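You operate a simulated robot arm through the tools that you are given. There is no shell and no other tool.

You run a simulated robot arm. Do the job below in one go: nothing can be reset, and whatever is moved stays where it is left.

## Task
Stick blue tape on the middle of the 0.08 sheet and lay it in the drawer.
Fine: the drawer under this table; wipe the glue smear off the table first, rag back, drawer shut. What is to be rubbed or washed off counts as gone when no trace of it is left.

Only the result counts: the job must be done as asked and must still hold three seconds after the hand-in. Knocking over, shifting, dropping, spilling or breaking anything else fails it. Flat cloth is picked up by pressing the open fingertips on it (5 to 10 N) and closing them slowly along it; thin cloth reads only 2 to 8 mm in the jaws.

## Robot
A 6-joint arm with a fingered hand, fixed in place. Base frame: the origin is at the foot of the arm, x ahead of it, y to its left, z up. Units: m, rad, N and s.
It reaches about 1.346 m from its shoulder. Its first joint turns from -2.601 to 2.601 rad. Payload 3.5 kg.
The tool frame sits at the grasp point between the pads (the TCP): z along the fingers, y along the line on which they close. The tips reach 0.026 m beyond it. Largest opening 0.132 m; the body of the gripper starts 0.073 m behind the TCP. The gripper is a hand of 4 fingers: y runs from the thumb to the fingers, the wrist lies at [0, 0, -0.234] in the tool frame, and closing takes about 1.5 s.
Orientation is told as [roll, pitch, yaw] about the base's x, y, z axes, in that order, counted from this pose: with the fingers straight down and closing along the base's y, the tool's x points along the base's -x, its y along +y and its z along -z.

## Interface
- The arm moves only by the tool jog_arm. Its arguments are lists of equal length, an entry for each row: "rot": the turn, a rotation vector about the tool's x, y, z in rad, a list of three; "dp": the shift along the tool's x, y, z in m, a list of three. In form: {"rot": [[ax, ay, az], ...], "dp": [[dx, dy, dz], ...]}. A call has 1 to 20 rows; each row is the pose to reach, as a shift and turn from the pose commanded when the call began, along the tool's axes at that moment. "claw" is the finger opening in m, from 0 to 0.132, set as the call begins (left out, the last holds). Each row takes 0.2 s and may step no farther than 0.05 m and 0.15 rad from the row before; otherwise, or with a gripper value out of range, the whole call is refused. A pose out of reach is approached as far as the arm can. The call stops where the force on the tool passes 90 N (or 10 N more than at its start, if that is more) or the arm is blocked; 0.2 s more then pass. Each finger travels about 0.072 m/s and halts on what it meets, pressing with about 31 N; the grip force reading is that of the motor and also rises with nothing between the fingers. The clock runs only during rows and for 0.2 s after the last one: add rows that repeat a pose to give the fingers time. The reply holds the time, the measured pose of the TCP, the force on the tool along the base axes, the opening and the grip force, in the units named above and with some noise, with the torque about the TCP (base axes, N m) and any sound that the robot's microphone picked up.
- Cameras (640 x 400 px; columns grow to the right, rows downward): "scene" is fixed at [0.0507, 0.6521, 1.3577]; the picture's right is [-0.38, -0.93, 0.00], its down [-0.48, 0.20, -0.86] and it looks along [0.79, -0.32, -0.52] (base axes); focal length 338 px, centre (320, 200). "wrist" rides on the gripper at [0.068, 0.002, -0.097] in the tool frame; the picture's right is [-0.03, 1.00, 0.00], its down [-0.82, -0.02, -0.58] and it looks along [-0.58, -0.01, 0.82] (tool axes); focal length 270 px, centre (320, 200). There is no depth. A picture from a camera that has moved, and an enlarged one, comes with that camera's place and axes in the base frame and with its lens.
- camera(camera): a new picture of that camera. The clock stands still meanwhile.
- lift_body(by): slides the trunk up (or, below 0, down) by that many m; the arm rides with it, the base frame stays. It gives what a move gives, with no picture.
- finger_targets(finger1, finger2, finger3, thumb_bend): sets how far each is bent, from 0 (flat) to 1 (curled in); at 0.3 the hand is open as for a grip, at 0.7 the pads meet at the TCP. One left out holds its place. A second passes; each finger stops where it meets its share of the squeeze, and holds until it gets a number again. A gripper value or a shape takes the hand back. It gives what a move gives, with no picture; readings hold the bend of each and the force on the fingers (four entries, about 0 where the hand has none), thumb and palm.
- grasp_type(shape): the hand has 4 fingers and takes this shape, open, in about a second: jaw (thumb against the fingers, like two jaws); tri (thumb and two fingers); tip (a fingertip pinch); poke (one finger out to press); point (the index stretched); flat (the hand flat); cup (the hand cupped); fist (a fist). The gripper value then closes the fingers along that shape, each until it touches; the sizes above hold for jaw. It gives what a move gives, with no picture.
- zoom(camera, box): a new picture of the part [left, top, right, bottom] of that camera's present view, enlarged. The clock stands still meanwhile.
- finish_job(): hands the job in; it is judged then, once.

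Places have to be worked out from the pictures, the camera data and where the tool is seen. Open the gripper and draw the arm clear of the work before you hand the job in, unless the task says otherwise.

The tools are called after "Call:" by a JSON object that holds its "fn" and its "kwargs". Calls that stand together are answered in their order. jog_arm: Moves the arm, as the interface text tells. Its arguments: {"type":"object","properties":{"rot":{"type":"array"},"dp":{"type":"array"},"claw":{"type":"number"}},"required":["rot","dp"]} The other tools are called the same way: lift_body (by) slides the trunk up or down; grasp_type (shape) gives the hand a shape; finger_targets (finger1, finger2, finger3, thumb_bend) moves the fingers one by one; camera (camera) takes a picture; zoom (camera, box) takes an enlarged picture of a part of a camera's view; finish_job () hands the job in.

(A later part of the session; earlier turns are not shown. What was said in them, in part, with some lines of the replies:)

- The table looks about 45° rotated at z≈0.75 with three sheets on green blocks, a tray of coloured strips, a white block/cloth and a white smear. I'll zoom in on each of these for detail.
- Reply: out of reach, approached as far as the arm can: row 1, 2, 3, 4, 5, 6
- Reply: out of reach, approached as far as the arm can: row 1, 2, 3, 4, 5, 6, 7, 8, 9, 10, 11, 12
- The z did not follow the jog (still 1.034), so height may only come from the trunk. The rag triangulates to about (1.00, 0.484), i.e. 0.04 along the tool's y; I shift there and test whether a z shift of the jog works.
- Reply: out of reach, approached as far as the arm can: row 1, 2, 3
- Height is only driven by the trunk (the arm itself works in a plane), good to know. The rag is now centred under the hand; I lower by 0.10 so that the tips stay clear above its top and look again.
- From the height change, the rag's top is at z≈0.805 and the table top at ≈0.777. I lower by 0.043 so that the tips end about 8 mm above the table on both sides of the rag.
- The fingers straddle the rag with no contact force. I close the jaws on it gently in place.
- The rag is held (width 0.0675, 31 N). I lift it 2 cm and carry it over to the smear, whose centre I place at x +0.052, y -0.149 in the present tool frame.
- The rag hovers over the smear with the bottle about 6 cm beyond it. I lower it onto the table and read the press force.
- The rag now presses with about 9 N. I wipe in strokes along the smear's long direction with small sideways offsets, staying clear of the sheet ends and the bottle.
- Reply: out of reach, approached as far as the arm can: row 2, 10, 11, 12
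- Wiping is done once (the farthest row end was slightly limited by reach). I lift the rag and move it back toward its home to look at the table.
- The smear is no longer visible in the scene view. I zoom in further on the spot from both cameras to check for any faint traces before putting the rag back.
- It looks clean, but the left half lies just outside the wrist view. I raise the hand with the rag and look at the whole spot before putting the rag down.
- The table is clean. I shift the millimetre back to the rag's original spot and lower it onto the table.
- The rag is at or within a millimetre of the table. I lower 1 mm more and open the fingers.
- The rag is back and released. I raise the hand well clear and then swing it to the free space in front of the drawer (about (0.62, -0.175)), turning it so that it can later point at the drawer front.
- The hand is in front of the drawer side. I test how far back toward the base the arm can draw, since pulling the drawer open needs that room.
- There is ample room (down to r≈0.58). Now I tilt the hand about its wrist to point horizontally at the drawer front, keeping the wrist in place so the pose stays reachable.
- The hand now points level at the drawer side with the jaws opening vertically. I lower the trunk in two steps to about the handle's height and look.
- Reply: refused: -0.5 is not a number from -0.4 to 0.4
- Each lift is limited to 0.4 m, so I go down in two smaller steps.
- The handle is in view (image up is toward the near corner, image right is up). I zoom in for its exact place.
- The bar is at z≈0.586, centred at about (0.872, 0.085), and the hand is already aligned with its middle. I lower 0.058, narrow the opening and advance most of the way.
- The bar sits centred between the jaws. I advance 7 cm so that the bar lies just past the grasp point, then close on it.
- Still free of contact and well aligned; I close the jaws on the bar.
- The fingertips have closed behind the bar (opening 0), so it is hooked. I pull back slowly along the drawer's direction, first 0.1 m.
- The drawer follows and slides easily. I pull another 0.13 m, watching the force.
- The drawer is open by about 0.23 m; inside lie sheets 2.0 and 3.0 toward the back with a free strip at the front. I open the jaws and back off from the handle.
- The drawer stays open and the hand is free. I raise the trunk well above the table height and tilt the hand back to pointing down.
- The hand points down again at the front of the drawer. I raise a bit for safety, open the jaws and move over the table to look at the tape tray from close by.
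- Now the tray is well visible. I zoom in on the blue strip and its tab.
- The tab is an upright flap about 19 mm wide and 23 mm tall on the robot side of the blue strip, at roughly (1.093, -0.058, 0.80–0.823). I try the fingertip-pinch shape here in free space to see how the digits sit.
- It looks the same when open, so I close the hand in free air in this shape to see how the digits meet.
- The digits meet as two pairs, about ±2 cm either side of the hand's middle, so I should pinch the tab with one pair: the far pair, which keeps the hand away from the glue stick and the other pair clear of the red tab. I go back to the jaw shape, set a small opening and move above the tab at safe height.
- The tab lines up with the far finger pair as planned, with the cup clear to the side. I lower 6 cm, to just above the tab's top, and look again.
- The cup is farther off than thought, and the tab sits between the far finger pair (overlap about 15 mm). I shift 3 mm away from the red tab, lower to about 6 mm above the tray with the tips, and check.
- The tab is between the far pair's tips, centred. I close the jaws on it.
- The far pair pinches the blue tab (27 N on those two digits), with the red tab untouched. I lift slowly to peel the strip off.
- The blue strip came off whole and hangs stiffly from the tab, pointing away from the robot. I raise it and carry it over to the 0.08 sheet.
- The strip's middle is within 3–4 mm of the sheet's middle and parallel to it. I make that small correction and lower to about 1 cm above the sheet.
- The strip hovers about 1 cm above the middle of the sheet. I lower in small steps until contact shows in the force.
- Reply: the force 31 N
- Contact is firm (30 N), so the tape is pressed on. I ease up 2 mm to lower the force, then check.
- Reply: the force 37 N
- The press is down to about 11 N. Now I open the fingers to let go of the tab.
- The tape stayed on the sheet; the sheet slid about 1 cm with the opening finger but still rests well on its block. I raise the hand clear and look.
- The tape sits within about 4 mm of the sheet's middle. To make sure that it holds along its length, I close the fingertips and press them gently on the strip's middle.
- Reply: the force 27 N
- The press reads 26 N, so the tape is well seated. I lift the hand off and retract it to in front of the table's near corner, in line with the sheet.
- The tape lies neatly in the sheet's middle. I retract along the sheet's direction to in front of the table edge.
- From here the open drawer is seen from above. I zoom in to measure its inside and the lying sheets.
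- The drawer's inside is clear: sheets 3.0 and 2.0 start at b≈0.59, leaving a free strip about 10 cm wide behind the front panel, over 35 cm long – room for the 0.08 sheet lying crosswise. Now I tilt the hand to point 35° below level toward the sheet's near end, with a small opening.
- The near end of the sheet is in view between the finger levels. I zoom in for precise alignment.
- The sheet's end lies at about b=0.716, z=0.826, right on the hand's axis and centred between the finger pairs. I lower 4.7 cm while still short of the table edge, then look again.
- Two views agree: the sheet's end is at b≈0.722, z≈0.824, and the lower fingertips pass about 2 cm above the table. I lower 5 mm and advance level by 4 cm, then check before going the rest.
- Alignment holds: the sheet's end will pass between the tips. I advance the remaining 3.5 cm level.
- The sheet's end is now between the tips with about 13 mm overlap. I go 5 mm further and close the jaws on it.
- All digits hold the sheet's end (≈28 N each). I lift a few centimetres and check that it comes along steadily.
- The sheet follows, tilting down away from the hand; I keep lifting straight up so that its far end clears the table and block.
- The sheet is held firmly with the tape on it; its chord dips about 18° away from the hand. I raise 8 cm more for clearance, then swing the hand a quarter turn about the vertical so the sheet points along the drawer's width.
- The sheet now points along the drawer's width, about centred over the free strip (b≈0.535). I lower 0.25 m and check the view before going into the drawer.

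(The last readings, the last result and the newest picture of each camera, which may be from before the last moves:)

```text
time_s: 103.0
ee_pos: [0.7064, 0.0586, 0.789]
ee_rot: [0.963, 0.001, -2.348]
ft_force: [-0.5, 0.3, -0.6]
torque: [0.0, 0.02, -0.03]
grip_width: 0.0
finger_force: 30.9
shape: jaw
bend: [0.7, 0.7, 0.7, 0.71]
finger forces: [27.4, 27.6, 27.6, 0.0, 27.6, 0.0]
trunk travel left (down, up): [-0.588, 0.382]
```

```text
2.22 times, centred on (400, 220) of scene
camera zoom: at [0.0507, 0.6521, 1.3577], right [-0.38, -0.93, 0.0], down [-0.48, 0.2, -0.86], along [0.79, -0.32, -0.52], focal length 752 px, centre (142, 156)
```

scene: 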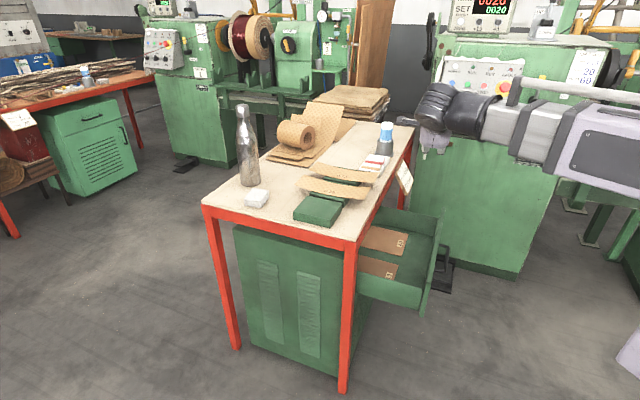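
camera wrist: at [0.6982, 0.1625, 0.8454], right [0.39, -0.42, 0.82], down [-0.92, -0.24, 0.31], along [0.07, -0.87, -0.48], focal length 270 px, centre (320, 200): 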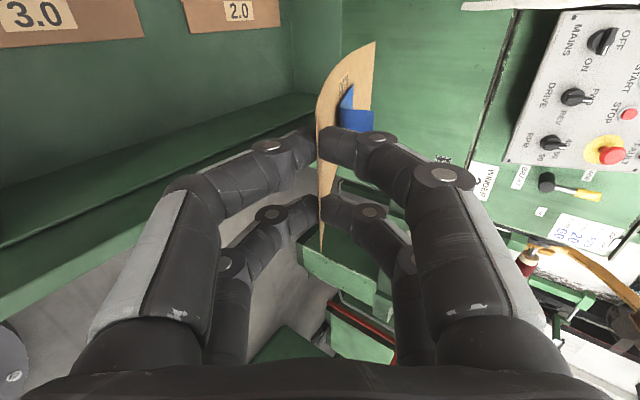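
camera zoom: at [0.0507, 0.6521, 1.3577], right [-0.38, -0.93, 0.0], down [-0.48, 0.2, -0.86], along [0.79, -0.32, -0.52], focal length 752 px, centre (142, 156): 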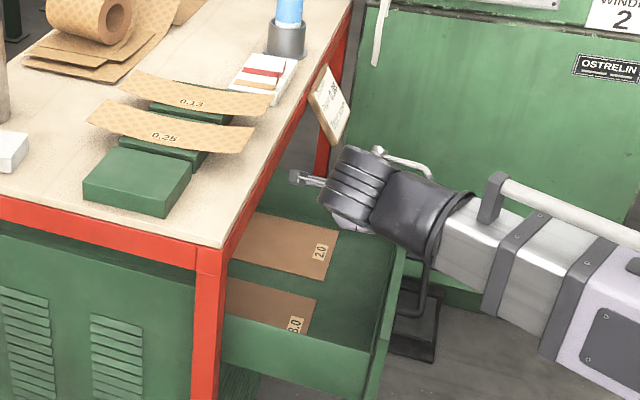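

I zoom in on the wrist view to check the front panel's inner edge against the sheet's edge before lowering into the drawer.

Call:
{"fn": "zoom", "kwargs": {"camera": "wrist", "box": [100, 0, 400, 188]}}

Call:
{"fn": "zoom", "kwargs": {"camera": "wrist", "box": [280, 20, 400, 140]}}

```text
2.13 times, centred on (250, 94) of wrist
camera zoom: at [0.6982, 0.1625, 0.8454], right [0.39, -0.42, 0.82], down [-0.92, -0.24, 0.31], along [0.07, -0.87, -0.48], focal length 575 px, centre (469, 426)
```

zoom: 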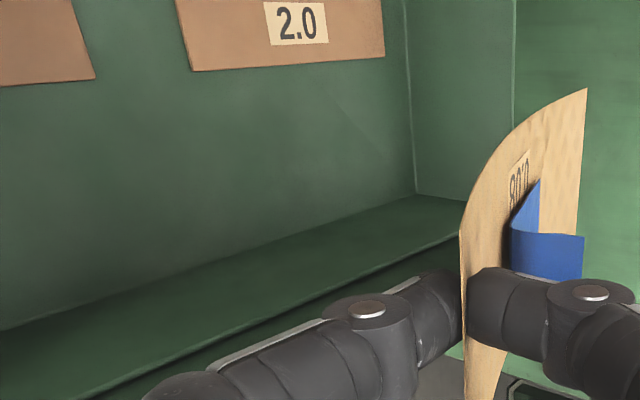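

```text
3.33 times, centred on (340, 80) of wrist
camera zoom: at [0.6982, 0.1625, 0.8454], right [0.39, -0.42, 0.82], down [-0.92, -0.24, 0.31], along [0.07, -0.87, -0.48], focal length 901 px, centre (253, 600)
```

zoom: 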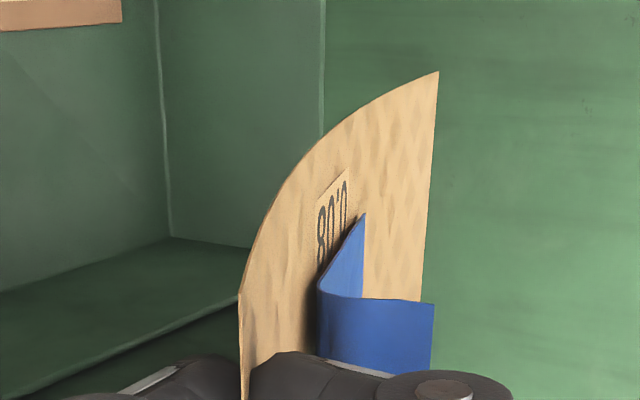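

The free strip runs from b≈0.492 (front wall) to 0.586 (lying sheets) and the held sheet's centre is at 0.532, so I shift 1 cm toward the table and 2 cm along the drawer for wall clearance, then lower to 0.69.

Call:
{"fn": "jog_arm", "kwargs": {"rot": [[0, 0, 0]], "dp": [[0.01, 0.0115, 0.0164]]}}

Call:
{"fn": "lift_body", "kwargs": {"by": -0.1}}

Call:
{"fn": "camera", "kwargs": {"camera": "wrist"}}

Call:
{"fn": "zoom", "kwargs": {"camera": "scene", "box": [320, 150, 460, 310]}}

```text
time_s: 103.4
ee_pos: [0.7268, 0.0526, 0.789]
ee_rot: [0.96, -0.002, -2.347]
ft_force: [-0.3, -0.7, -0.1]
torque: [0.01, 0.01, 0.01]
grip_width: 0.0
finger_force: 31.3
shape: jaw
bend: [0.7, 0.7, 0.7, 0.71]
finger forces: [27.5, 27.4, 27.5, 0.0, 27.6, 0.0]
trunk travel left (down, up): [-0.588, 0.382]
```

```text
time_s: 104.7
ee_pos: [0.7276, 0.0506, 0.6892]
ee_rot: [0.961, 0.001, -2.347]
ft_force: [0.3, 0.2, -0.2]
torque: [0.03, 0.03, 0.0]
grip_width: 0.0001
finger_force: 30.9
shape: jaw
bend: [0.7, 0.7, 0.7, 0.71]
finger forces: [27.4, 27.5, 27.7, 0.0, 27.6, 0.1]
trunk travel left (down, up): [-0.488, 0.482]
```

```text
taken
camera wrist: at [0.7195, 0.1554, 0.7454], right [0.39, -0.42, 0.82], down [-0.92, -0.24, 0.31], along [0.07, -0.87, -0.48], focal length 270 px, centre (320, 200)
```

wrist: 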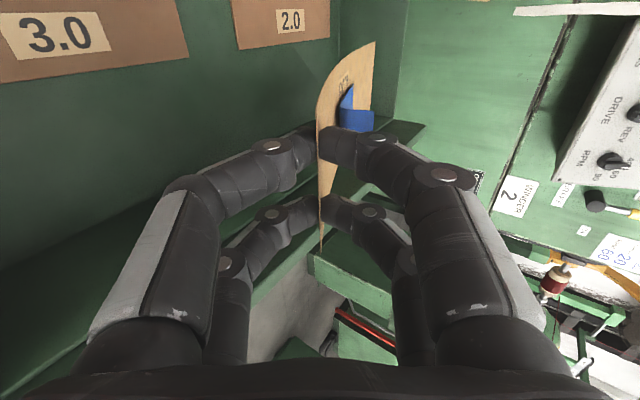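

```text
2.50 times, centred on (390, 230) of scene
camera zoom: at [0.0507, 0.6521, 1.3577], right [-0.38, -0.93, 0.0], down [-0.48, 0.2, -0.86], along [0.79, -0.32, -0.52], focal length 846 px, centre (145, 125)
```

zoom: 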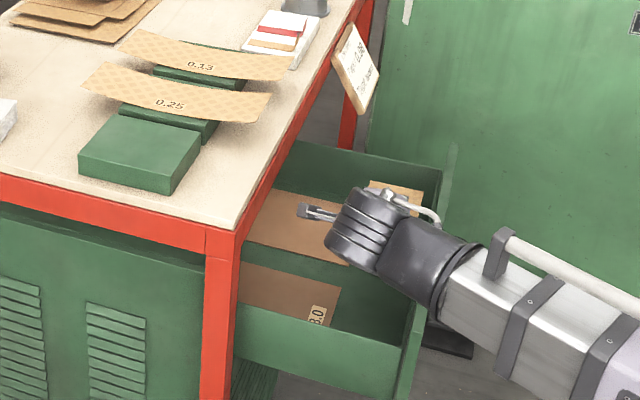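

The sheet's far end is well inside the drawer and clear of its front wall (b≈0.505). I lower another 5.4 cm, so that its far end comes to about 1.5–2 cm above the drawer floor.

Call:
{"fn": "lift_body", "kwargs": {"by": -0.054}}

Call:
{"fn": "camera", "kwargs": {"camera": "wrist"}}

Call:
{"fn": "zoom", "kwargs": {"camera": "scene", "box": [320, 170, 460, 310]}}

```text
time_s: 105.7
ee_pos: [0.7272, 0.0509, 0.6347]
ee_rot: [0.96, -0.001, -2.349]
ft_force: [-0.4, -0.9, -0.5]
torque: [-0.04, 0.01, -0.02]
grip_width: 0.0001
finger_force: 30.6
shape: jaw
bend: [0.7, 0.7, 0.7, 0.71]
finger forces: [27.5, 27.4, 27.6, 0.0, 27.6, 0.1]
trunk travel left (down, up): [-0.434, 0.536]
```

```text
taken
camera wrist: at [0.7195, 0.1555, 0.6914], right [0.39, -0.42, 0.82], down [-0.92, -0.24, 0.31], along [0.07, -0.88, -0.48], focal length 270 px, centre (320, 200)
```

wrist: 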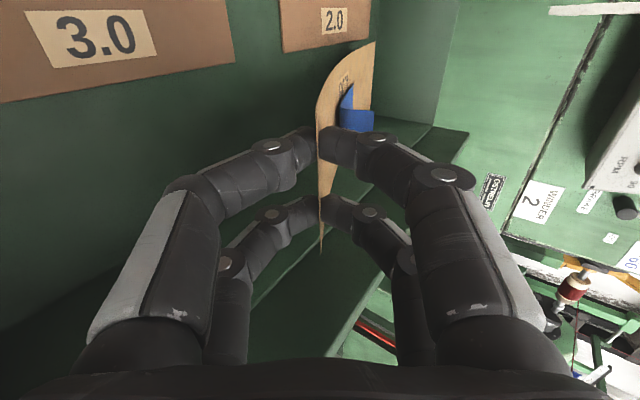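

```text
2.86 times, centred on (390, 240) of scene
camera zoom: at [0.0507, 0.6521, 1.3577], right [-0.38, -0.93, 0.0], down [-0.48, 0.2, -0.86], along [0.79, -0.32, -0.52], focal length 967 px, centre (120, 86)
```

zoom: 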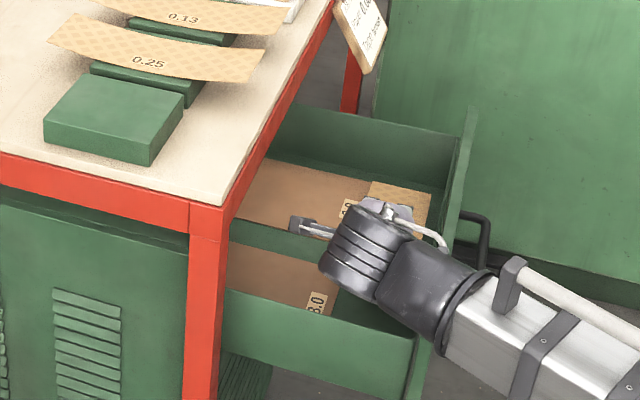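

Still no contact, with about 2.5 cm between the palm and the side wall. I lower 1 cm more in small steps, watching for the sheet's far end touching the floor.

Call:
{"fn": "lift_body", "kwargs": {"by": -0.006}}

Call:
{"fn": "lift_body", "kwargs": {"by": -0.005}}

Call:
{"fn": "zoom", "kwargs": {"camera": "wrist", "box": [260, 0, 460, 150]}}

```text
time_s: 106.2
ee_pos: [0.7265, 0.0512, 0.6286]
ee_rot: [0.963, 0.001, -2.347]
ft_force: [0.1, 0.3, -0.5]
torque: [-0.02, -0.01, -0.01]
grip_width: 0.0
finger_force: 31.6
shape: jaw
bend: [0.7, 0.7, 0.7, 0.71]
finger forces: [27.5, 27.5, 27.6, 0.0, 27.5, 0.0]
trunk travel left (down, up): [-0.428, 0.542]
```

```text
time_s: 106.8
ee_pos: [0.7265, 0.0509, 0.6242]
ee_rot: [0.963, 0.0, -2.346]
ft_force: [0.0, 0.7, -0.1]
torque: [0.01, 0.02, 0.01]
grip_width: 0.0
finger_force: 31.0
shape: jaw
bend: [0.7, 0.7, 0.7, 0.71]
finger forces: [27.5, 27.6, 27.6, 0.1, 27.6, 0.0]
trunk travel left (down, up): [-0.423, 0.547]
```

```text
2.67 times, centred on (360, 75) of wrist
camera zoom: at [0.7195, 0.1555, 0.6803], right [0.39, -0.42, 0.82], down [-0.92, -0.24, 0.31], along [0.07, -0.88, -0.48], focal length 721 px, centre (213, 533)
```

zoom: 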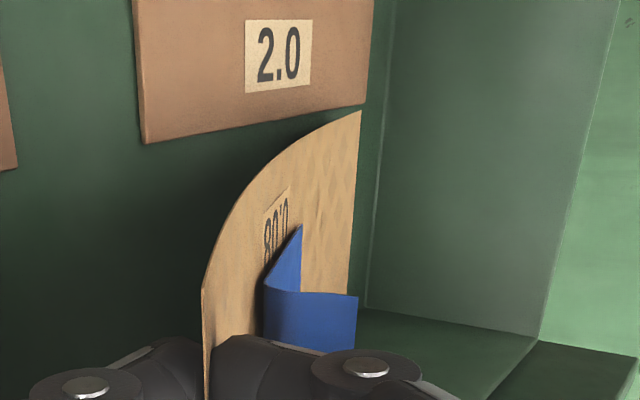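

The sheet's far end sits just in front of sheet 2.0 and near the floor. I open the jaws to let it down.

Call:
{"fn": "jog_arm", "kwargs": {"rot": [[0, 0, 0], [0, 0, 0], [0, 0, 0], [0, 0, 0], [0, 0, 0], [0, 0, 0]], "dp": [[0, 0, 0], [0, 0, 0], [0, 0, 0], [0, 0, 0], [0, 0, 0], [0, 0, 0]], "claw": 0.13}}

Call:
{"fn": "camera", "kwargs": {"camera": "wrist"}}

Call:
{"fn": "zoom", "kwargs": {"camera": "scene", "box": [320, 170, 460, 310]}}

```text
time_s: 108.2
ee_pos: [0.727, 0.0517, 0.6247]
ee_rot: [0.961, 0.0, -2.348]
ft_force: [-0.5, -0.4, 0.7]
torque: [0.03, 0.0, -0.05]
grip_width: 0.13
finger_force: 0.0
shape: jaw
bend: [0.33, 0.33, 0.33, 0.29]
finger forces: [0.0, 0.0, 0.1, 0.0, 0.0, 0.0]
trunk travel left (down, up): [-0.423, 0.547]
```

```text
taken
camera wrist: at [0.7195, 0.1555, 0.6804], right [0.39, -0.42, 0.82], down [-0.92, -0.24, 0.31], along [0.07, -0.87, -0.48], focal length 270 px, centre (320, 200)
```

wrist: 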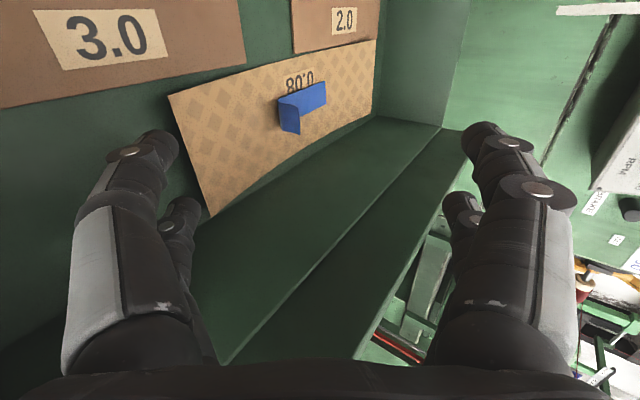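

```text
2.86 times, centred on (390, 240) of scene
camera zoom: at [0.0507, 0.6521, 1.3577], right [-0.38, -0.93, 0.0], down [-0.48, 0.2, -0.86], along [0.79, -0.32, -0.52], focal length 967 px, centre (120, 86)
```

zoom: 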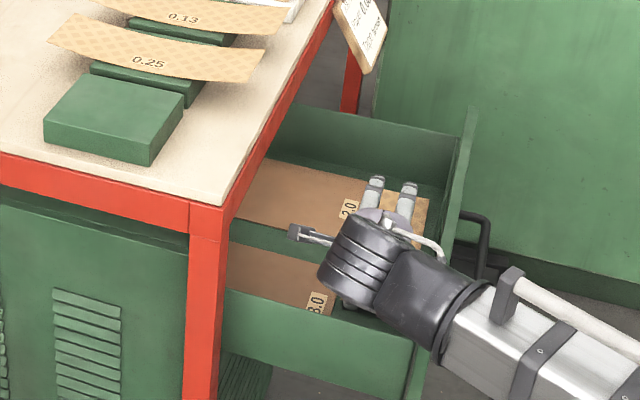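

The sheet lies flat in the free strip with the blue tape up, and the lower fingertips are just behind its near end. I raise the hand straight up out of the drawer.

Call:
{"fn": "lift_body", "kwargs": {"by": 0.03}}

Call:
{"fn": "camera", "kwargs": {"camera": "wrist"}}

Call:
{"fn": "lift_body", "kwargs": {"by": 0.17}}

Call:
{"fn": "camera", "kwargs": {"camera": "wrist"}}

Call:
{"fn": "zoom", "kwargs": {"camera": "scene", "box": [320, 170, 460, 310]}}

```text
time_s: 108.9
ee_pos: [0.7263, 0.0516, 0.6537]
ee_rot: [0.963, 0.0, -2.347]
ft_force: [0.3, -0.1, 0.4]
torque: [0.02, -0.02, -0.01]
grip_width: 0.1299
finger_force: 0.1
shape: jaw
bend: [0.33, 0.33, 0.33, 0.29]
finger forces: [0.0, 0.0, 0.0, 0.1, 0.0, 0.0]
trunk travel left (down, up): [-0.453, 0.517]
```

```text
taken
camera wrist: at [0.7195, 0.1555, 0.7104], right [0.39, -0.42, 0.82], down [-0.92, -0.24, 0.31], along [0.07, -0.88, -0.48], focal length 270 px, centre (320, 200)
```

wrist: 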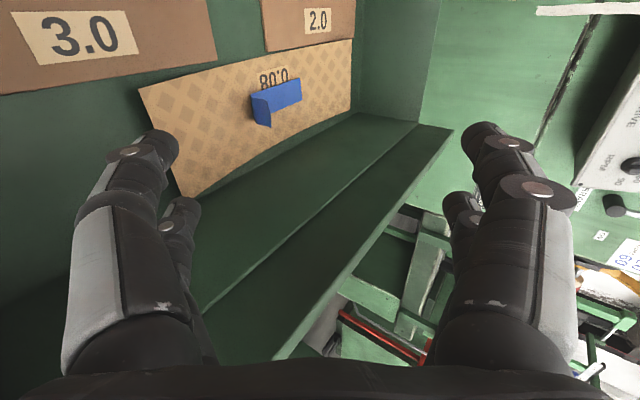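

```text
time_s: 110.8
ee_pos: [0.7274, 0.0501, 0.8237]
ee_rot: [0.961, 0.0, -2.346]
ft_force: [-0.6, 0.4, 0.3]
torque: [-0.01, 0.0, -0.03]
grip_width: 0.13
finger_force: 0.0
shape: jaw
bend: [0.33, 0.33, 0.33, 0.29]
finger forces: [0.0, 0.1, 0.0, 0.1, 0.1, 0.0]
trunk travel left (down, up): [-0.623, 0.347]
```

```text
taken
camera wrist: at [0.7195, 0.1555, 0.8803], right [0.39, -0.42, 0.82], down [-0.92, -0.24, 0.31], along [0.07, -0.88, -0.48], focal length 270 px, centre (320, 200)
```

wrist: 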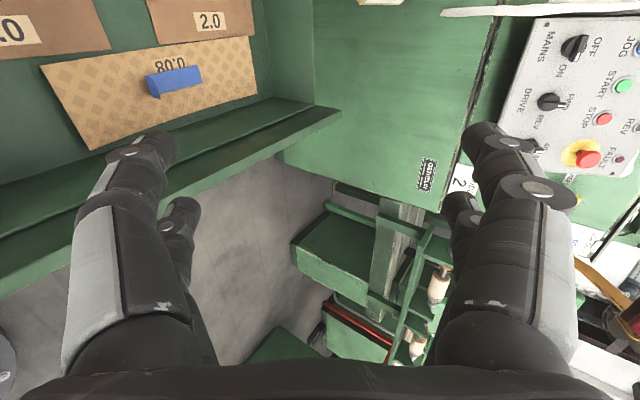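

```text
2.86 times, centred on (390, 240) of scene
camera zoom: at [0.0507, 0.6521, 1.3577], right [-0.38, -0.93, 0.0], down [-0.48, 0.2, -0.86], along [0.79, -0.32, -0.52], focal length 967 px, centre (120, 86)
```

zoom: 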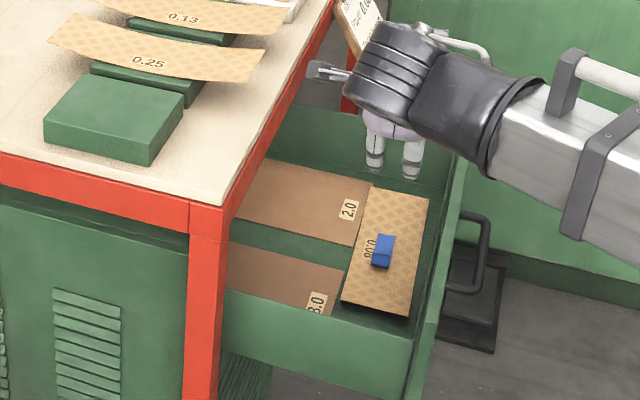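

The 0.08 sheet lies in the drawer in front of the other two, tape up. Now I raise the hand, swing it back to face the drawer front and level it, to push the drawer shut.

Call:
{"fn": "lift_body", "kwargs": {"by": 0.15}}

Call:
{"fn": "jog_arm", "kwargs": {"rot": [[0, 0.1072, -0.0751], [0, 0.2145, -0.1502], [0, 0.3217, -0.2253], [0, 0.4289, -0.3003], [0, 0.5362, -0.3754], [0, 0.6434, -0.4505], [0, 0.7506, -0.5256], [0, 0.8579, -0.6007], [0, 0.9651, -0.6758], [0, 1.0723, -0.7508], [0, 1.1796, -0.8259], [0, 1.2868, -0.901]], "dp": [[-0.0097, 0.012, 0.0171], [-0.0198, 0.0221, 0.0316], [-0.0307, 0.0305, 0.0435], [-0.0429, 0.037, 0.0528], [-0.0567, 0.042, 0.06], [-0.0725, 0.0454, 0.0649], [-0.0907, 0.0476, 0.0679], [-0.1114, 0.0485, 0.0693], [-0.135, 0.0485, 0.0693], [-0.1616, 0.0478, 0.0683], [-0.1914, 0.0467, 0.0667], [-0.2245, 0.0453, 0.0646]], "claw": 0.08}}

Call:
{"fn": "jog_arm", "kwargs": {"rot": [[-0.1222, 0, 0], [-0.2443, 0, 0], [-0.3665, 0, 0], [-0.4887, 0, 0], [-0.6109, 0, 0]], "dp": [[0, 0.0285, -0.0017], [0, 0.0566, -0.0069], [0, 0.0838, -0.0155], [0, 0.1099, -0.0274], [0, 0.1342, -0.0423]]}}

Call:
{"fn": "camera", "kwargs": {"camera": "scene"}}

Call:
{"fn": "zoom", "kwargs": {"camera": "scene", "box": [320, 170, 460, 310]}}

```text
time_s: 112.6
ee_pos: [0.726, 0.05, 0.9745]
ee_rot: [0.962, -0.001, -2.348]
ft_force: [0.1, -0.3, -0.4]
torque: [0.03, 0.02, -0.01]
grip_width: 0.1301
finger_force: 0.1
shape: jaw
bend: [0.33, 0.33, 0.33, 0.29]
finger forces: [0.0, 0.0, 0.1, 0.0, 0.0, 0.1]
trunk travel left (down, up): [-0.773, 0.197]
```

```text
time_s: 115.2
ee_pos: [0.6256, -0.164, 0.9751]
ee_rot: [0.963, -0.001, -0.773]
ft_force: [0.8, -0.1, 0.1]
torque: [0.0, -0.01, 0.04]
grip_width: 0.0806
finger_force: 0.2
shape: jaw
bend: [0.71, 0.71, 0.71, 0.7]
finger forces: [0.0, 0.0, 0.0, 0.0, 0.1, 0.0]
trunk travel left (down, up): [-0.773, 0.197]
```

```text
time_s: 116.4
ee_pos: [0.6578, -0.1326, 1.1084]
ee_rot: [1.573, -0.001, -0.777]
ft_force: [-0.6, -0.6, 0.1]
torque: [0.02, 0.02, -0.03]
grip_width: 0.0801
finger_force: 0.1
shape: jaw
bend: [0.71, 0.71, 0.71, 0.7]
finger forces: [0.0, 0.1, 0.0, 0.0, 0.0, 0.0]
trunk travel left (down, up): [-0.773, 0.197]
```

```text
taken
```

scene: 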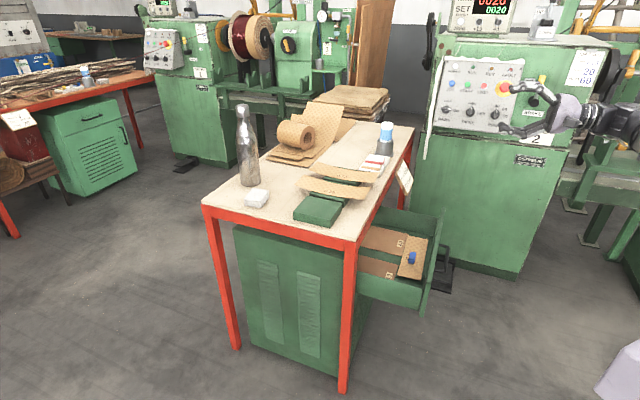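

```text
2.86 times, centred on (390, 240) of scene
camera zoom: at [0.0507, 0.6521, 1.3577], right [-0.38, -0.93, 0.0], down [-0.48, 0.2, -0.86], along [0.79, -0.32, -0.52], focal length 967 px, centre (120, 86)
```

zoom: 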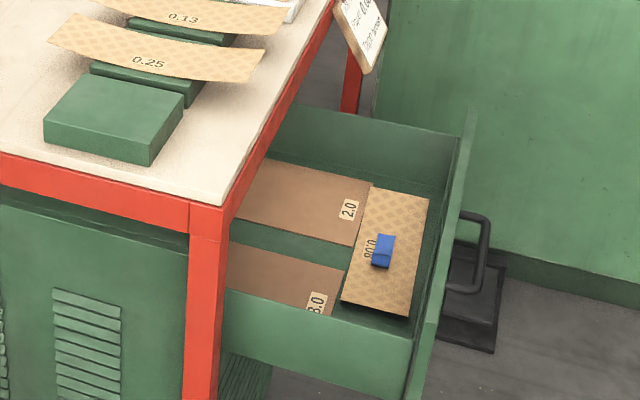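

The drawer contents look right. I zoom in on the tape once more, then continue to lower the hand to the handle.

Call:
{"fn": "zoom", "kwargs": {"camera": "scene", "box": [385, 225, 435, 285]}}

Call:
{"fn": "lift_body", "kwargs": {"by": -0.3}}

Call:
{"fn": "lift_body", "kwargs": {"by": -0.222}}

Call:
{"fn": "camera", "kwargs": {"camera": "wrist"}}

```text
6.67 times, centred on (410, 255) of scene
camera zoom: at [0.0507, 0.6521, 1.3577], right [-0.38, -0.93, 0.0], down [-0.48, 0.2, -0.86], along [0.79, -0.32, -0.52], focal length 2257 px, centre (-280, -167)
```

zoom: 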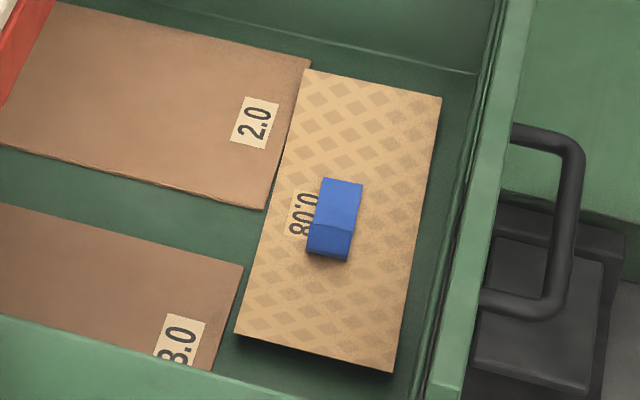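

```text
time_s: 119.4
ee_pos: [0.6564, -0.1344, 0.808]
ee_rot: [1.57, -0.002, -0.776]
ft_force: [1.0, -0.2, -0.2]
torque: [-0.01, 0.0, 0.02]
grip_width: 0.0805
finger_force: 0.1
shape: jaw
bend: [0.71, 0.71, 0.71, 0.7]
finger forces: [0.0, 0.0, 0.0, 0.0, 0.0, 0.0]
trunk travel left (down, up): [-0.473, 0.497]
```

```text
time_s: 121.7
ee_pos: [0.6567, -0.1335, 0.5857]
ee_rot: [1.57, -0.002, -0.776]
ft_force: [0.1, -0.1, 0.2]
torque: [0.0, 0.02, 0.01]
grip_width: 0.0803
finger_force: 0.0
shape: jaw
bend: [0.71, 0.71, 0.71, 0.7]
finger forces: [0.0, 0.0, 0.0, 0.0, 0.0, 0.0]
trunk travel left (down, up): [-0.251, 0.719]
```

```text
taken
camera wrist: at [0.5402, -0.1535, 0.5871], right [0.02, -0.02, 1.0], down [0.18, -0.98, -0.02], along [0.98, 0.18, -0.01], focal length 270 px, centre (320, 200)
```

wrist: 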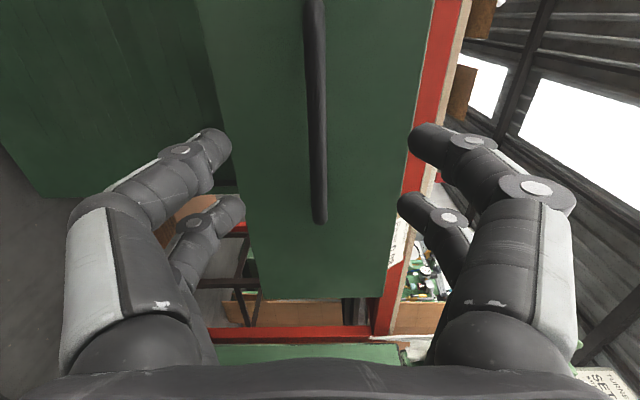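

The tape holds in the sheet's middle. The hand is back in front of the handle at the same spot as after opening; I advance 7 cm and close the fingers around the bar again.

Call:
{"fn": "jog_arm", "kwargs": {"rot": [[0, 0, 0], [0, 0, 0], [0, 0, 0]], "dp": [[0, 0, 0.03], [0, 0, 0.055], [0, 0, 0.07]]}}

Call:
{"fn": "jog_arm", "kwargs": {"rot": [[0, 0, 0], [0, 0, 0], [0, 0, 0], [0, 0, 0], [0, 0, 0], [0, 0, 0]], "dp": [[0, 0, 0], [0, 0, 0], [0, 0, 0], [0, 0, 0], [0, 0, 0], [0, 0, 0]], "claw": 0.0}}

Call:
{"fn": "camera", "kwargs": {"camera": "wrist"}}

```text
time_s: 122.5
ee_pos: [0.7058, -0.0837, 0.5854]
ee_rot: [1.57, -0.002, -0.775]
ft_force: [-0.4, -0.6, -0.2]
torque: [0.03, -0.01, -0.03]
grip_width: 0.0802
finger_force: 0.0
shape: jaw
bend: [0.71, 0.71, 0.71, 0.7]
finger forces: [0.0, 0.0, 0.1, 0.1, 0.0, 0.0]
trunk travel left (down, up): [-0.251, 0.719]
```

```text
time_s: 123.9
ee_pos: [0.7059, -0.0835, 0.5861]
ee_rot: [1.57, -0.001, -0.776]
ft_force: [1.1, 0.8, -2.4]
torque: [0.01, -0.04, 0.0]
grip_width: 0.0002
finger_force: 30.6
shape: jaw
bend: [0.62, 0.63, 0.63, 0.7]
finger forces: [0.0, 0.0, 0.0, 0.1, 0.3, 0.0]
trunk travel left (down, up): [-0.251, 0.719]
```

```text
taken
camera wrist: at [0.5897, -0.104, 0.5869], right [0.02, -0.02, 1.0], down [0.18, -0.98, -0.02], along [0.98, 0.18, -0.01], focal length 270 px, centre (320, 200)
```

wrist: 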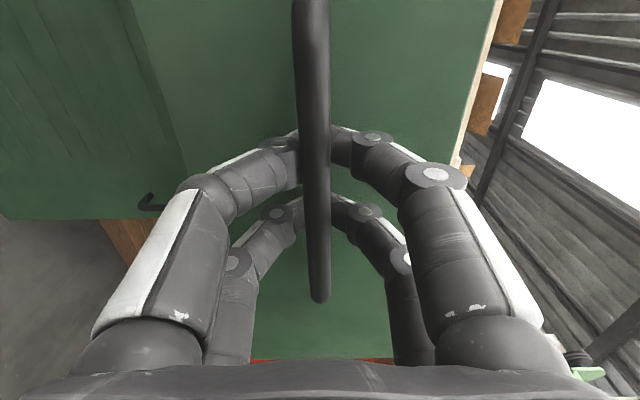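

The fingers are closed around the bar. I push the drawer in smoothly, first 0.20 m.

Call:
{"fn": "jog_arm", "kwargs": {"rot": [[0, 0, 0], [0, 0, 0], [0, 0, 0], [0, 0, 0], [0, 0, 0], [0, 0, 0], [0, 0, 0], [0, 0, 0], [0, 0, 0], [0, 0, 0], [0, 0, 0], [0, 0, 0]], "dp": [[0, 0, 0.01], [0, 0, 0.025], [0, 0, 0.043], [0, 0, 0.061], [0, 0, 0.079], [0, 0, 0.097], [0, 0, 0.115], [0, 0, 0.133], [0, 0, 0.151], [0, 0, 0.169], [0, 0, 0.185], [0, 0, 0.2]]}}

Call:
{"fn": "zoom", "kwargs": {"camera": "scene", "box": [320, 150, 460, 310]}}

Call:
{"fn": "camera", "kwargs": {"camera": "wrist"}}

```text
time_s: 126.5
ee_pos: [0.8457, 0.0596, 0.5863]
ee_rot: [1.57, -0.001, -0.776]
ft_force: [0.8, 0.6, 0.1]
torque: [0.03, -0.01, 0.02]
grip_width: 0.0
finger_force: 30.8
shape: jaw
bend: [0.62, 0.63, 0.63, 0.7]
finger forces: [0.0, 0.0, 0.0, 0.0, 0.1, 0.0]
trunk travel left (down, up): [-0.251, 0.719]
```

```text
2.50 times, centred on (390, 230) of scene
camera zoom: at [0.0507, 0.6521, 1.3577], right [-0.38, -0.93, 0.0], down [-0.48, 0.2, -0.86], along [0.79, -0.32, -0.52], focal length 846 px, centre (145, 125)
```

zoom: 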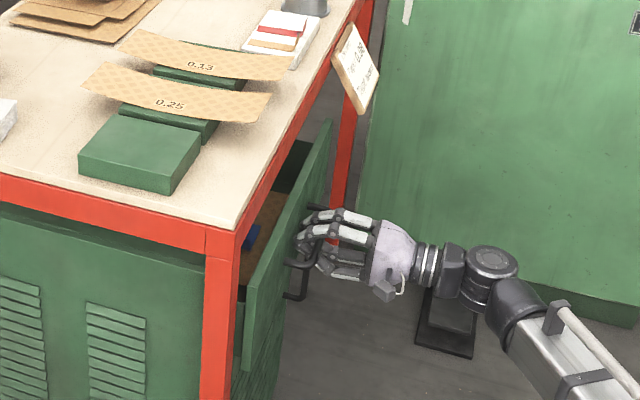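

```text
taken
camera wrist: at [0.7293, 0.0394, 0.5871], right [0.02, -0.02, 1.0], down [0.18, -0.98, -0.02], along [0.98, 0.18, -0.01], focal length 270 px, centre (320, 200)
```

wrist: 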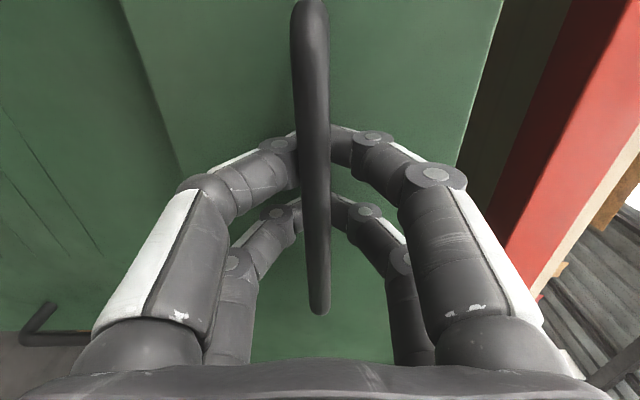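

The drawer is nearly shut (about 3–4 cm to go). I push on in small steps, watching the force for the stop.

Call:
{"fn": "jog_arm", "kwargs": {"rot": [[0, 0, 0], [0, 0, 0], [0, 0, 0], [0, 0, 0]], "dp": [[0, 0, 0.008], [0, 0, 0.016], [0, 0, 0.023], [0, 0, 0.028]]}}

Call:
{"fn": "jog_arm", "kwargs": {"rot": [[0, 0, 0], [0, 0, 0]], "dp": [[0, 0, 0.003], [0, 0, 0.006]]}}

Call:
{"fn": "zoom", "kwargs": {"camera": "scene", "box": [320, 150, 460, 310]}}

Call:
{"fn": "camera", "kwargs": {"camera": "wrist"}}

```text
time_s: 127.5
ee_pos: [0.8656, 0.0786, 0.5865]
ee_rot: [1.571, -0.001, -0.778]
ft_force: [-0.3, 0.4, 0.8]
torque: [0.04, 0.01, -0.02]
grip_width: 0.0
finger_force: 31.1
shape: jaw
bend: [0.62, 0.63, 0.63, 0.7]
finger forces: [0.1, 0.0, 0.0, 0.0, 0.1, 0.0]
trunk travel left (down, up): [-0.251, 0.719]
```

```text
time_s: 128.1
ee_pos: [0.8688, 0.0834, 0.5862]
ee_rot: [1.574, -0.002, -0.775]
ft_force: [-0.5, -1.1, -1.3]
torque: [0.01, 0.01, -0.02]
grip_width: 0.0
finger_force: 31.1
shape: jaw
bend: [0.62, 0.63, 0.63, 0.7]
finger forces: [0.1, 0.0, 0.0, 0.0, 0.0, 0.0]
trunk travel left (down, up): [-0.251, 0.719]
```

```text
2.50 times, centred on (390, 230) of scene
camera zoom: at [0.0507, 0.6521, 1.3577], right [-0.38, -0.93, 0.0], down [-0.48, 0.2, -0.86], along [0.79, -0.32, -0.52], focal length 846 px, centre (145, 125)
```

zoom: 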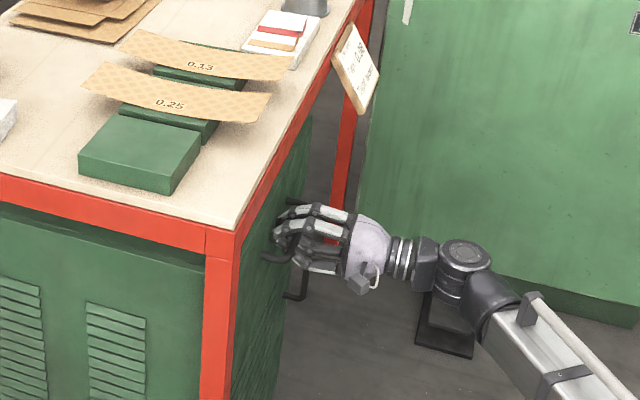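

```text
taken
camera wrist: at [0.7532, 0.0633, 0.5871], right [0.02, -0.02, 1.0], down [0.18, -0.98, -0.02], along [0.98, 0.18, -0.01], focal length 270 px, centre (320, 200)
```

wrist: 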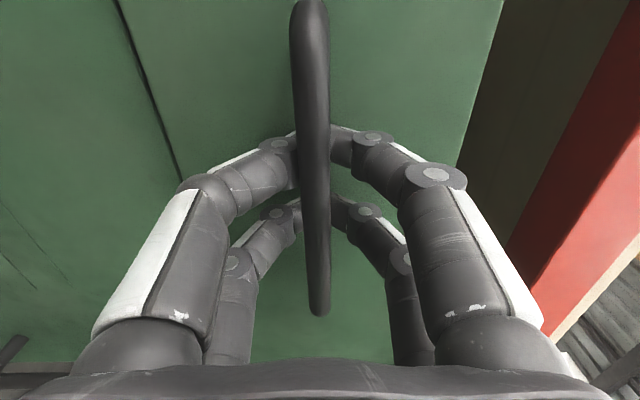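

Almost flush and still no resistance; I push on by a few more millimetres at a time.

Call:
{"fn": "jog_arm", "kwargs": {"rot": [[0, 0, 0], [0, 0, 0]], "dp": [[0, 0, 0.002], [0, 0, 0.004]]}}

Call:
{"fn": "jog_arm", "kwargs": {"rot": [[0, 0, 0], [0, 0, 0]], "dp": [[0, 0, 0.002], [0, 0, 0.004]]}}

```text
time_s: 128.7
ee_pos: [0.8718, 0.0868, 0.5869]
ee_rot: [1.57, -0.003, -0.777]
ft_force: [1.2, 0.6, -0.6]
torque: [-0.03, 0.01, -0.04]
grip_width: 0.0001
finger_force: 30.9
shape: jaw
bend: [0.62, 0.63, 0.63, 0.7]
finger forces: [0.0, 0.0, 0.0, 0.0, 0.8, 0.1]
trunk travel left (down, up): [-0.251, 0.719]
```

```text
time_s: 129.3
ee_pos: [0.8746, 0.089, 0.5862]
ee_rot: [1.572, -0.001, -0.776]
ft_force: [-0.8, -1.1, -0.6]
torque: [0.01, 0.04, 0.0]
grip_width: 0.0002
finger_force: 31.1
shape: jaw
bend: [0.62, 0.63, 0.63, 0.7]
finger forces: [0.1, 0.0, 0.0, 0.0, 0.0, 0.1]
trunk travel left (down, up): [-0.251, 0.719]
```

Still no stop felt; I look closely at how the drawer front sits compared with the door below it.

Call:
{"fn": "zoom", "kwargs": {"camera": "scene", "box": [345, 190, 415, 290]}}

Call:
{"fn": "camera", "kwargs": {"camera": "wrist"}}

```text
4.00 times, centred on (380, 240) of scene
camera zoom: at [0.0507, 0.6521, 1.3577], right [-0.38, -0.93, 0.0], down [-0.48, 0.2, -0.86], along [0.79, -0.32, -0.52], focal length 1354 px, centre (80, 40)
```

zoom: 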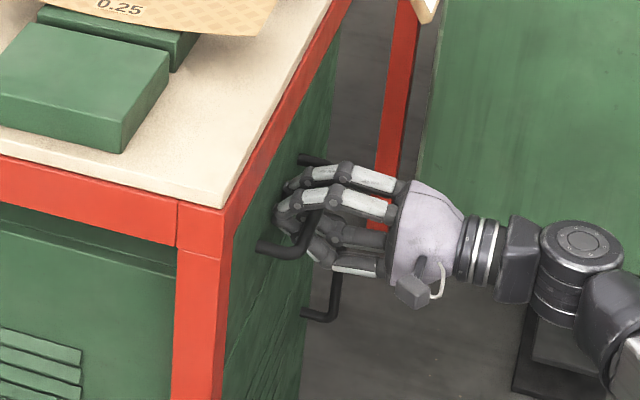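

```text
taken
camera wrist: at [0.7589, 0.0689, 0.5872], right [0.02, -0.02, 1.0], down [0.18, -0.98, -0.02], along [0.98, 0.18, -0.01], focal length 270 px, centre (320, 200)
```

wrist: 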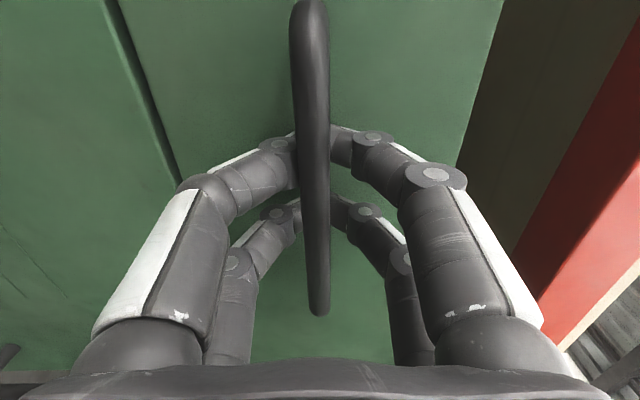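

The handle's bases match their original picture positions to a pixel or two, so the drawer is within a couple of millimetres of shut. I push on in 1.5 mm steps to feel the stop.

Call:
{"fn": "jog_arm", "kwargs": {"rot": [[0, 0, 0], [0, 0, 0]], "dp": [[0, 0, 0.0015], [0, 0, 0.003]]}}

Call:
{"fn": "jog_arm", "kwargs": {"rot": [[0, 0, 0], [0, 0, 0]], "dp": [[0, 0, 0.0015], [0, 0, 0.003]]}}

Call:
{"fn": "zoom", "kwargs": {"camera": "scene", "box": [345, 190, 415, 290]}}

Call:
{"fn": "camera", "kwargs": {"camera": "wrist"}}

```text
time_s: 129.9
ee_pos: [0.8759, 0.0892, 0.586]
ee_rot: [1.573, -0.002, -0.778]
ft_force: [-29.1, -23.9, -6.6]
torque: [-0.17, 0.13, 0.17]
grip_width: 0.0
finger_force: 30.9
shape: jaw
bend: [0.63, 0.64, 0.64, 0.7]
finger forces: [0.1, 0.0, 0.0, 0.0, 0.0, 0.0]
trunk travel left (down, up): [-0.251, 0.719]
```

```text
time_s: 130.5
ee_pos: [0.8767, 0.0902, 0.5884]
ee_rot: [1.572, -0.001, -0.78]
ft_force: [-66.9, -59.1, -13.3]
torque: [-0.42, 0.36, 0.42]
grip_width: 0.0
finger_force: 31.5
shape: jaw
bend: [0.65, 0.66, 0.67, 0.7]
finger forces: [0.0, 0.0, 0.1, 0.0, 0.1, 0.0]
trunk travel left (down, up): [-0.251, 0.719]
```

```text
4.00 times, centred on (380, 240) of scene
camera zoom: at [0.0507, 0.6521, 1.3577], right [-0.38, -0.93, 0.0], down [-0.48, 0.2, -0.86], along [0.79, -0.32, -0.52], focal length 1354 px, centre (80, 40)
```

zoom: 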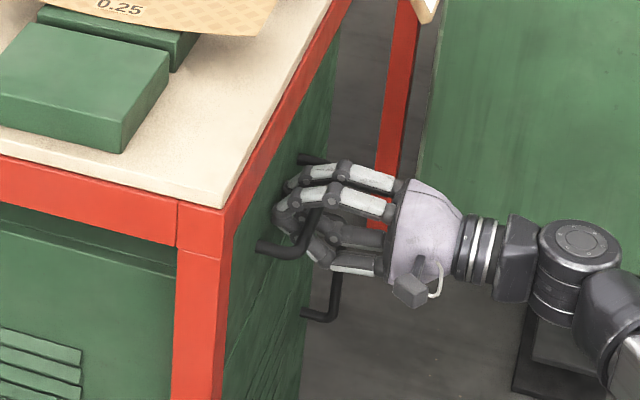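

```text
taken
camera wrist: at [0.76, 0.0703, 0.5882], right [0.01, -0.02, 1.0], down [0.17, -0.98, -0.02], along [0.98, 0.17, -0.01], focal length 270 px, centre (320, 200)
```

wrist: 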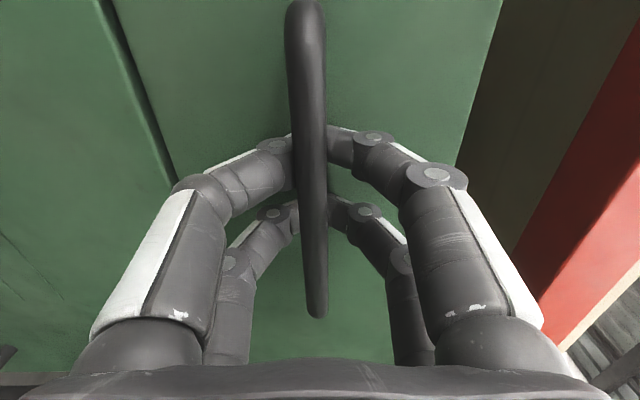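

The stop is felt clearly (force up to 90 N), so the drawer is shut. I ease back 5 mm within the slack, open the fingers, and only then withdraw.

Call:
{"fn": "jog_arm", "kwargs": {"rot": [[0, 0, 0], [0, 0, 0]], "dp": [[0, 0, -0.004], [0, 0, -0.007]]}}

Call:
{"fn": "jog_arm", "kwargs": {"rot": [[0, 0, 0], [0, 0, 0], [0, 0, 0], [0, 0, 0], [0, 0, 0], [0, 0, 0]], "dp": [[0, 0, 0], [0, 0, 0], [0, 0, 0], [0, 0, 0], [0, 0, 0], [0, 0, 0]], "claw": 0.09}}

Call:
{"fn": "camera", "kwargs": {"camera": "wrist"}}

```text
time_s: 131.1
ee_pos: [0.877, 0.0892, 0.5881]
ee_rot: [1.575, -0.001, -0.774]
ft_force: [-23.3, -17.5, -3.1]
torque: [-0.05, 0.15, 0.01]
grip_width: 0.0
finger_force: 30.8
shape: jaw
bend: [0.65, 0.66, 0.67, 0.7]
finger forces: [0.1, 0.0, 0.0, 0.0, 0.1, 0.1]
trunk travel left (down, up): [-0.251, 0.719]
```

```text
time_s: 132.5
ee_pos: [0.8741, 0.0894, 0.5869]
ee_rot: [1.572, -0.001, -0.777]
ft_force: [0.3, -0.6, -0.2]
torque: [-0.04, -0.04, 0.02]
grip_width: 0.0896
finger_force: 0.0
shape: jaw
bend: [0.69, 0.69, 0.69, 0.6]
finger forces: [0.0, 0.0, 0.0, 0.0, 0.1, 0.1]
trunk travel left (down, up): [-0.251, 0.719]
```

```text
taken
camera wrist: at [0.7584, 0.0684, 0.5871], right [0.02, -0.02, 1.0], down [0.18, -0.98, -0.02], along [0.98, 0.18, -0.01], focal length 270 px, centre (320, 200)
```

wrist: 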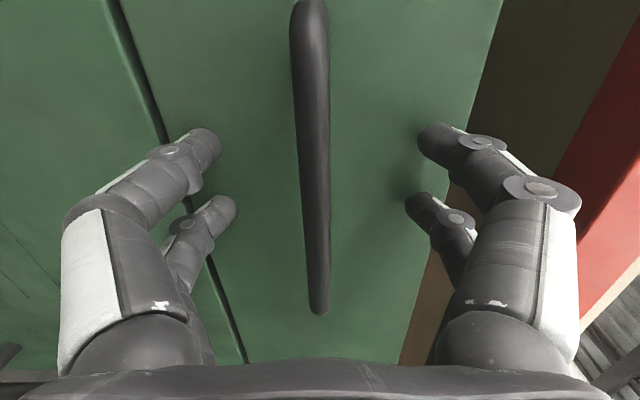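

The fingers are clear of the bar. I withdraw straight back from the drawer front.

Call:
{"fn": "jog_arm", "kwargs": {"rot": [[0, 0, 0], [0, 0, 0], [0, 0, 0], [0, 0, 0], [0, 0, 0], [0, 0, 0], [0, 0, 0]], "dp": [[0, 0, -0.03], [0, 0, -0.07], [0, 0, -0.11], [0, 0, -0.15], [0, 0, -0.19], [0, 0, -0.23], [0, 0, -0.27]]}}

Call:
{"fn": "camera", "kwargs": {"camera": "scene"}}

Call:
{"fn": "zoom", "kwargs": {"camera": "scene", "box": [330, 200, 430, 280]}}

Call:
{"fn": "camera", "kwargs": {"camera": "wrist"}}

```text
time_s: 134.1
ee_pos: [0.6844, -0.1037, 0.5869]
ee_rot: [1.572, -0.002, -0.776]
ft_force: [0.0, 0.5, 0.2]
torque: [-0.05, -0.02, -0.01]
grip_width: 0.0898
finger_force: 0.1
shape: jaw
bend: [0.69, 0.69, 0.69, 0.6]
finger forces: [0.1, 0.0, 0.0, 0.0, 0.0, 0.0]
trunk travel left (down, up): [-0.251, 0.719]
```

```text
taken
```

scene: 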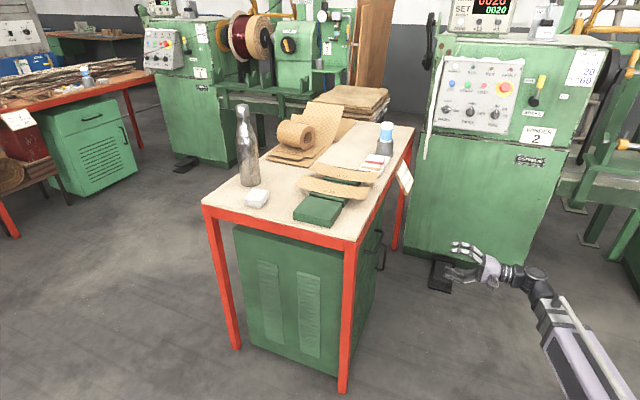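

```text
5.00 times, centred on (380, 240) of scene
camera zoom: at [0.0507, 0.6521, 1.3577], right [-0.38, -0.93, 0.0], down [-0.48, 0.2, -0.86], along [0.79, -0.32, -0.52], focal length 1692 px, centre (20, 0)
```

zoom: 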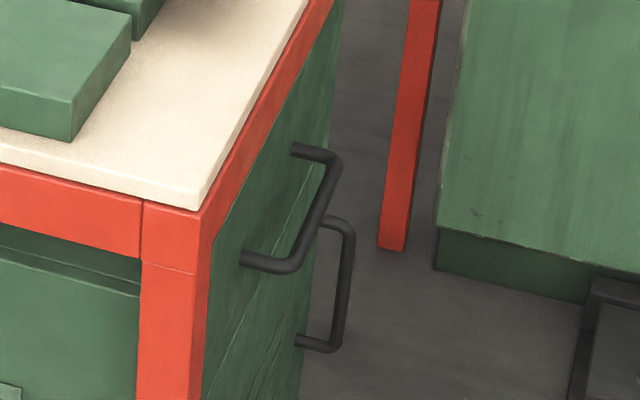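

```text
taken
camera wrist: at [0.5685, -0.1234, 0.5871], right [0.02, -0.02, 1.0], down [0.18, -0.98, -0.02], along [0.98, 0.18, -0.01], focal length 270 px, centre (320, 200)
```

wrist: 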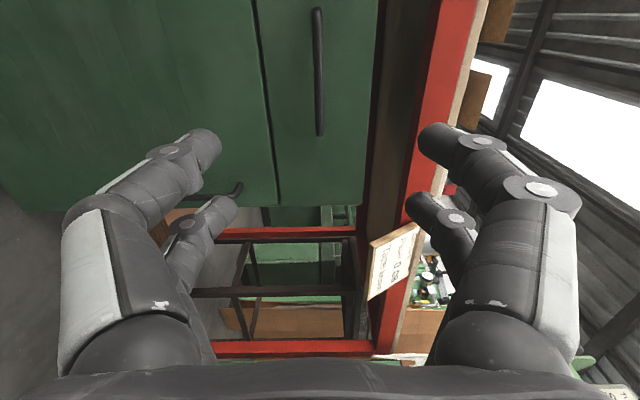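

The drawer is shut exactly as at the start. I check the rest of the table against the first pictures before handing in.

Call:
{"fn": "zoom", "kwargs": {"camera": "scene", "box": [220, 150, 320, 220]}}

Call:
{"fn": "zoom", "kwargs": {"camera": "scene", "box": [270, 150, 390, 235]}}

Call:
{"fn": "zoom", "kwargs": {"camera": "scene", "box": [340, 110, 420, 200]}}

```text
5.71 times, centred on (270, 185) of scene
camera zoom: at [0.0507, 0.6521, 1.3577], right [-0.38, -0.93, 0.0], down [-0.48, 0.2, -0.86], along [0.79, -0.32, -0.52], focal length 1934 px, centre (606, 286)
```

zoom: 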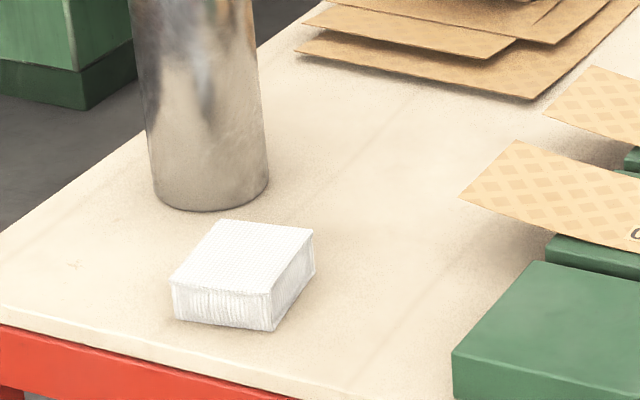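

```text
4.71 times, centred on (330, 192) of scene
camera zoom: at [0.0507, 0.6521, 1.3577], right [-0.38, -0.93, 0.0], down [-0.48, 0.2, -0.86], along [0.79, -0.32, -0.52], focal length 1593 px, centre (273, 235)
```

zoom: 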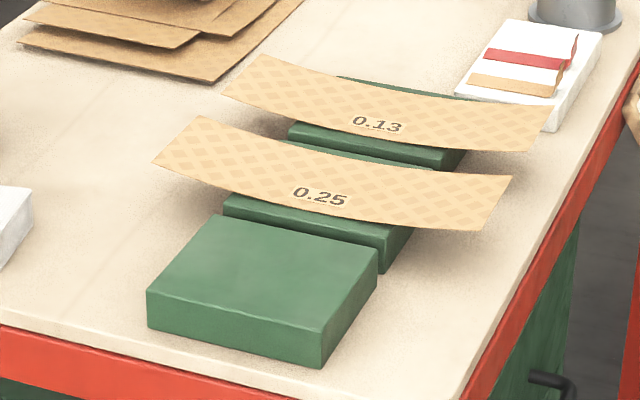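

```text
4.44 times, centred on (380, 155) of scene
camera zoom: at [0.0507, 0.6521, 1.3577], right [-0.38, -0.93, 0.0], down [-0.48, 0.2, -0.86], along [0.79, -0.32, -0.52], focal length 1504 px, centre (53, 400)
```

zoom: 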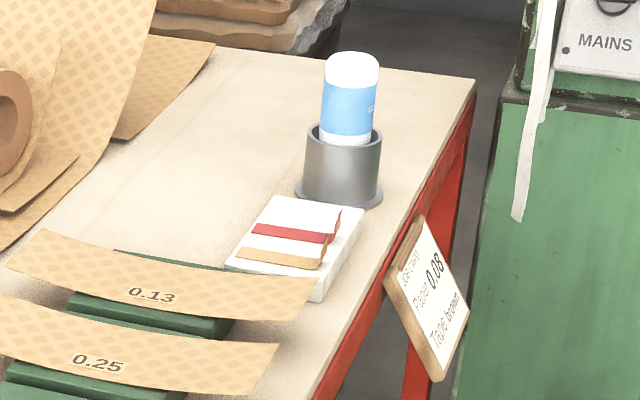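

Everything else stands as before: bottle, rag (within a few mm), other sheets, tray and glue stick; the smear is gone. I open the hand fully with the arm clear of the work, then hand in.

Call:
{"fn": "jog_arm", "kwargs": {"rot": [[0, 0, 0], [0, 0, 0], [0, 0, 0], [0, 0, 0]], "dp": [[0, 0, -0.01], [0, 0, -0.02], [0, 0, -0.02], [0, 0, -0.02]], "claw": 0.132}}

```text
time_s: 135.1
ee_pos: [0.6718, -0.1165, 0.587]
ee_rot: [1.573, -0.001, -0.776]
ft_force: [0.3, -0.1, -0.5]
torque: [-0.02, -0.01, 0.0]
grip_width: 0.1318
finger_force: 0.0
shape: jaw
bend: [0.3, 0.3, 0.3, 0.3]
finger forces: [0.1, 0.0, 0.0, 0.0, 0.0, 0.0]
trunk travel left (down, up): [-0.251, 0.719]
```

The hand is open and away from the table, the drawer is shut with the taped 0.08 sheet inside, and the rag is back. I hand in the job.

Call:
{"fn": "finish_job", "kwargs": {}}

```text
The job is handed in.
```

The job is done and handed in. The 0.08 sheet, with blue tape stuck on its middle, is lying in the drawer and the drawer is shut.

- **Glue smear:** I wiped it off first and found no trace in close-up pictures afterwards. The rag is back within a few millimetres of where it was.
- **Tape:** it sits within about 5 mm of the sheet's middle. I pressed it on, and it was still in place when I last saw it in the drawer.
- **Sheet:** it lies tape side up, in front of sheets 2.0 and 3.0.
- **Everything else:** in the last pictures, the bottle, the other sheets, the tape tray and the glue stick look the same as at the start.

The job card on the table says "Tape brown" for paper 0.08. I used blue because you asked for it, so check the card if the colour matters.
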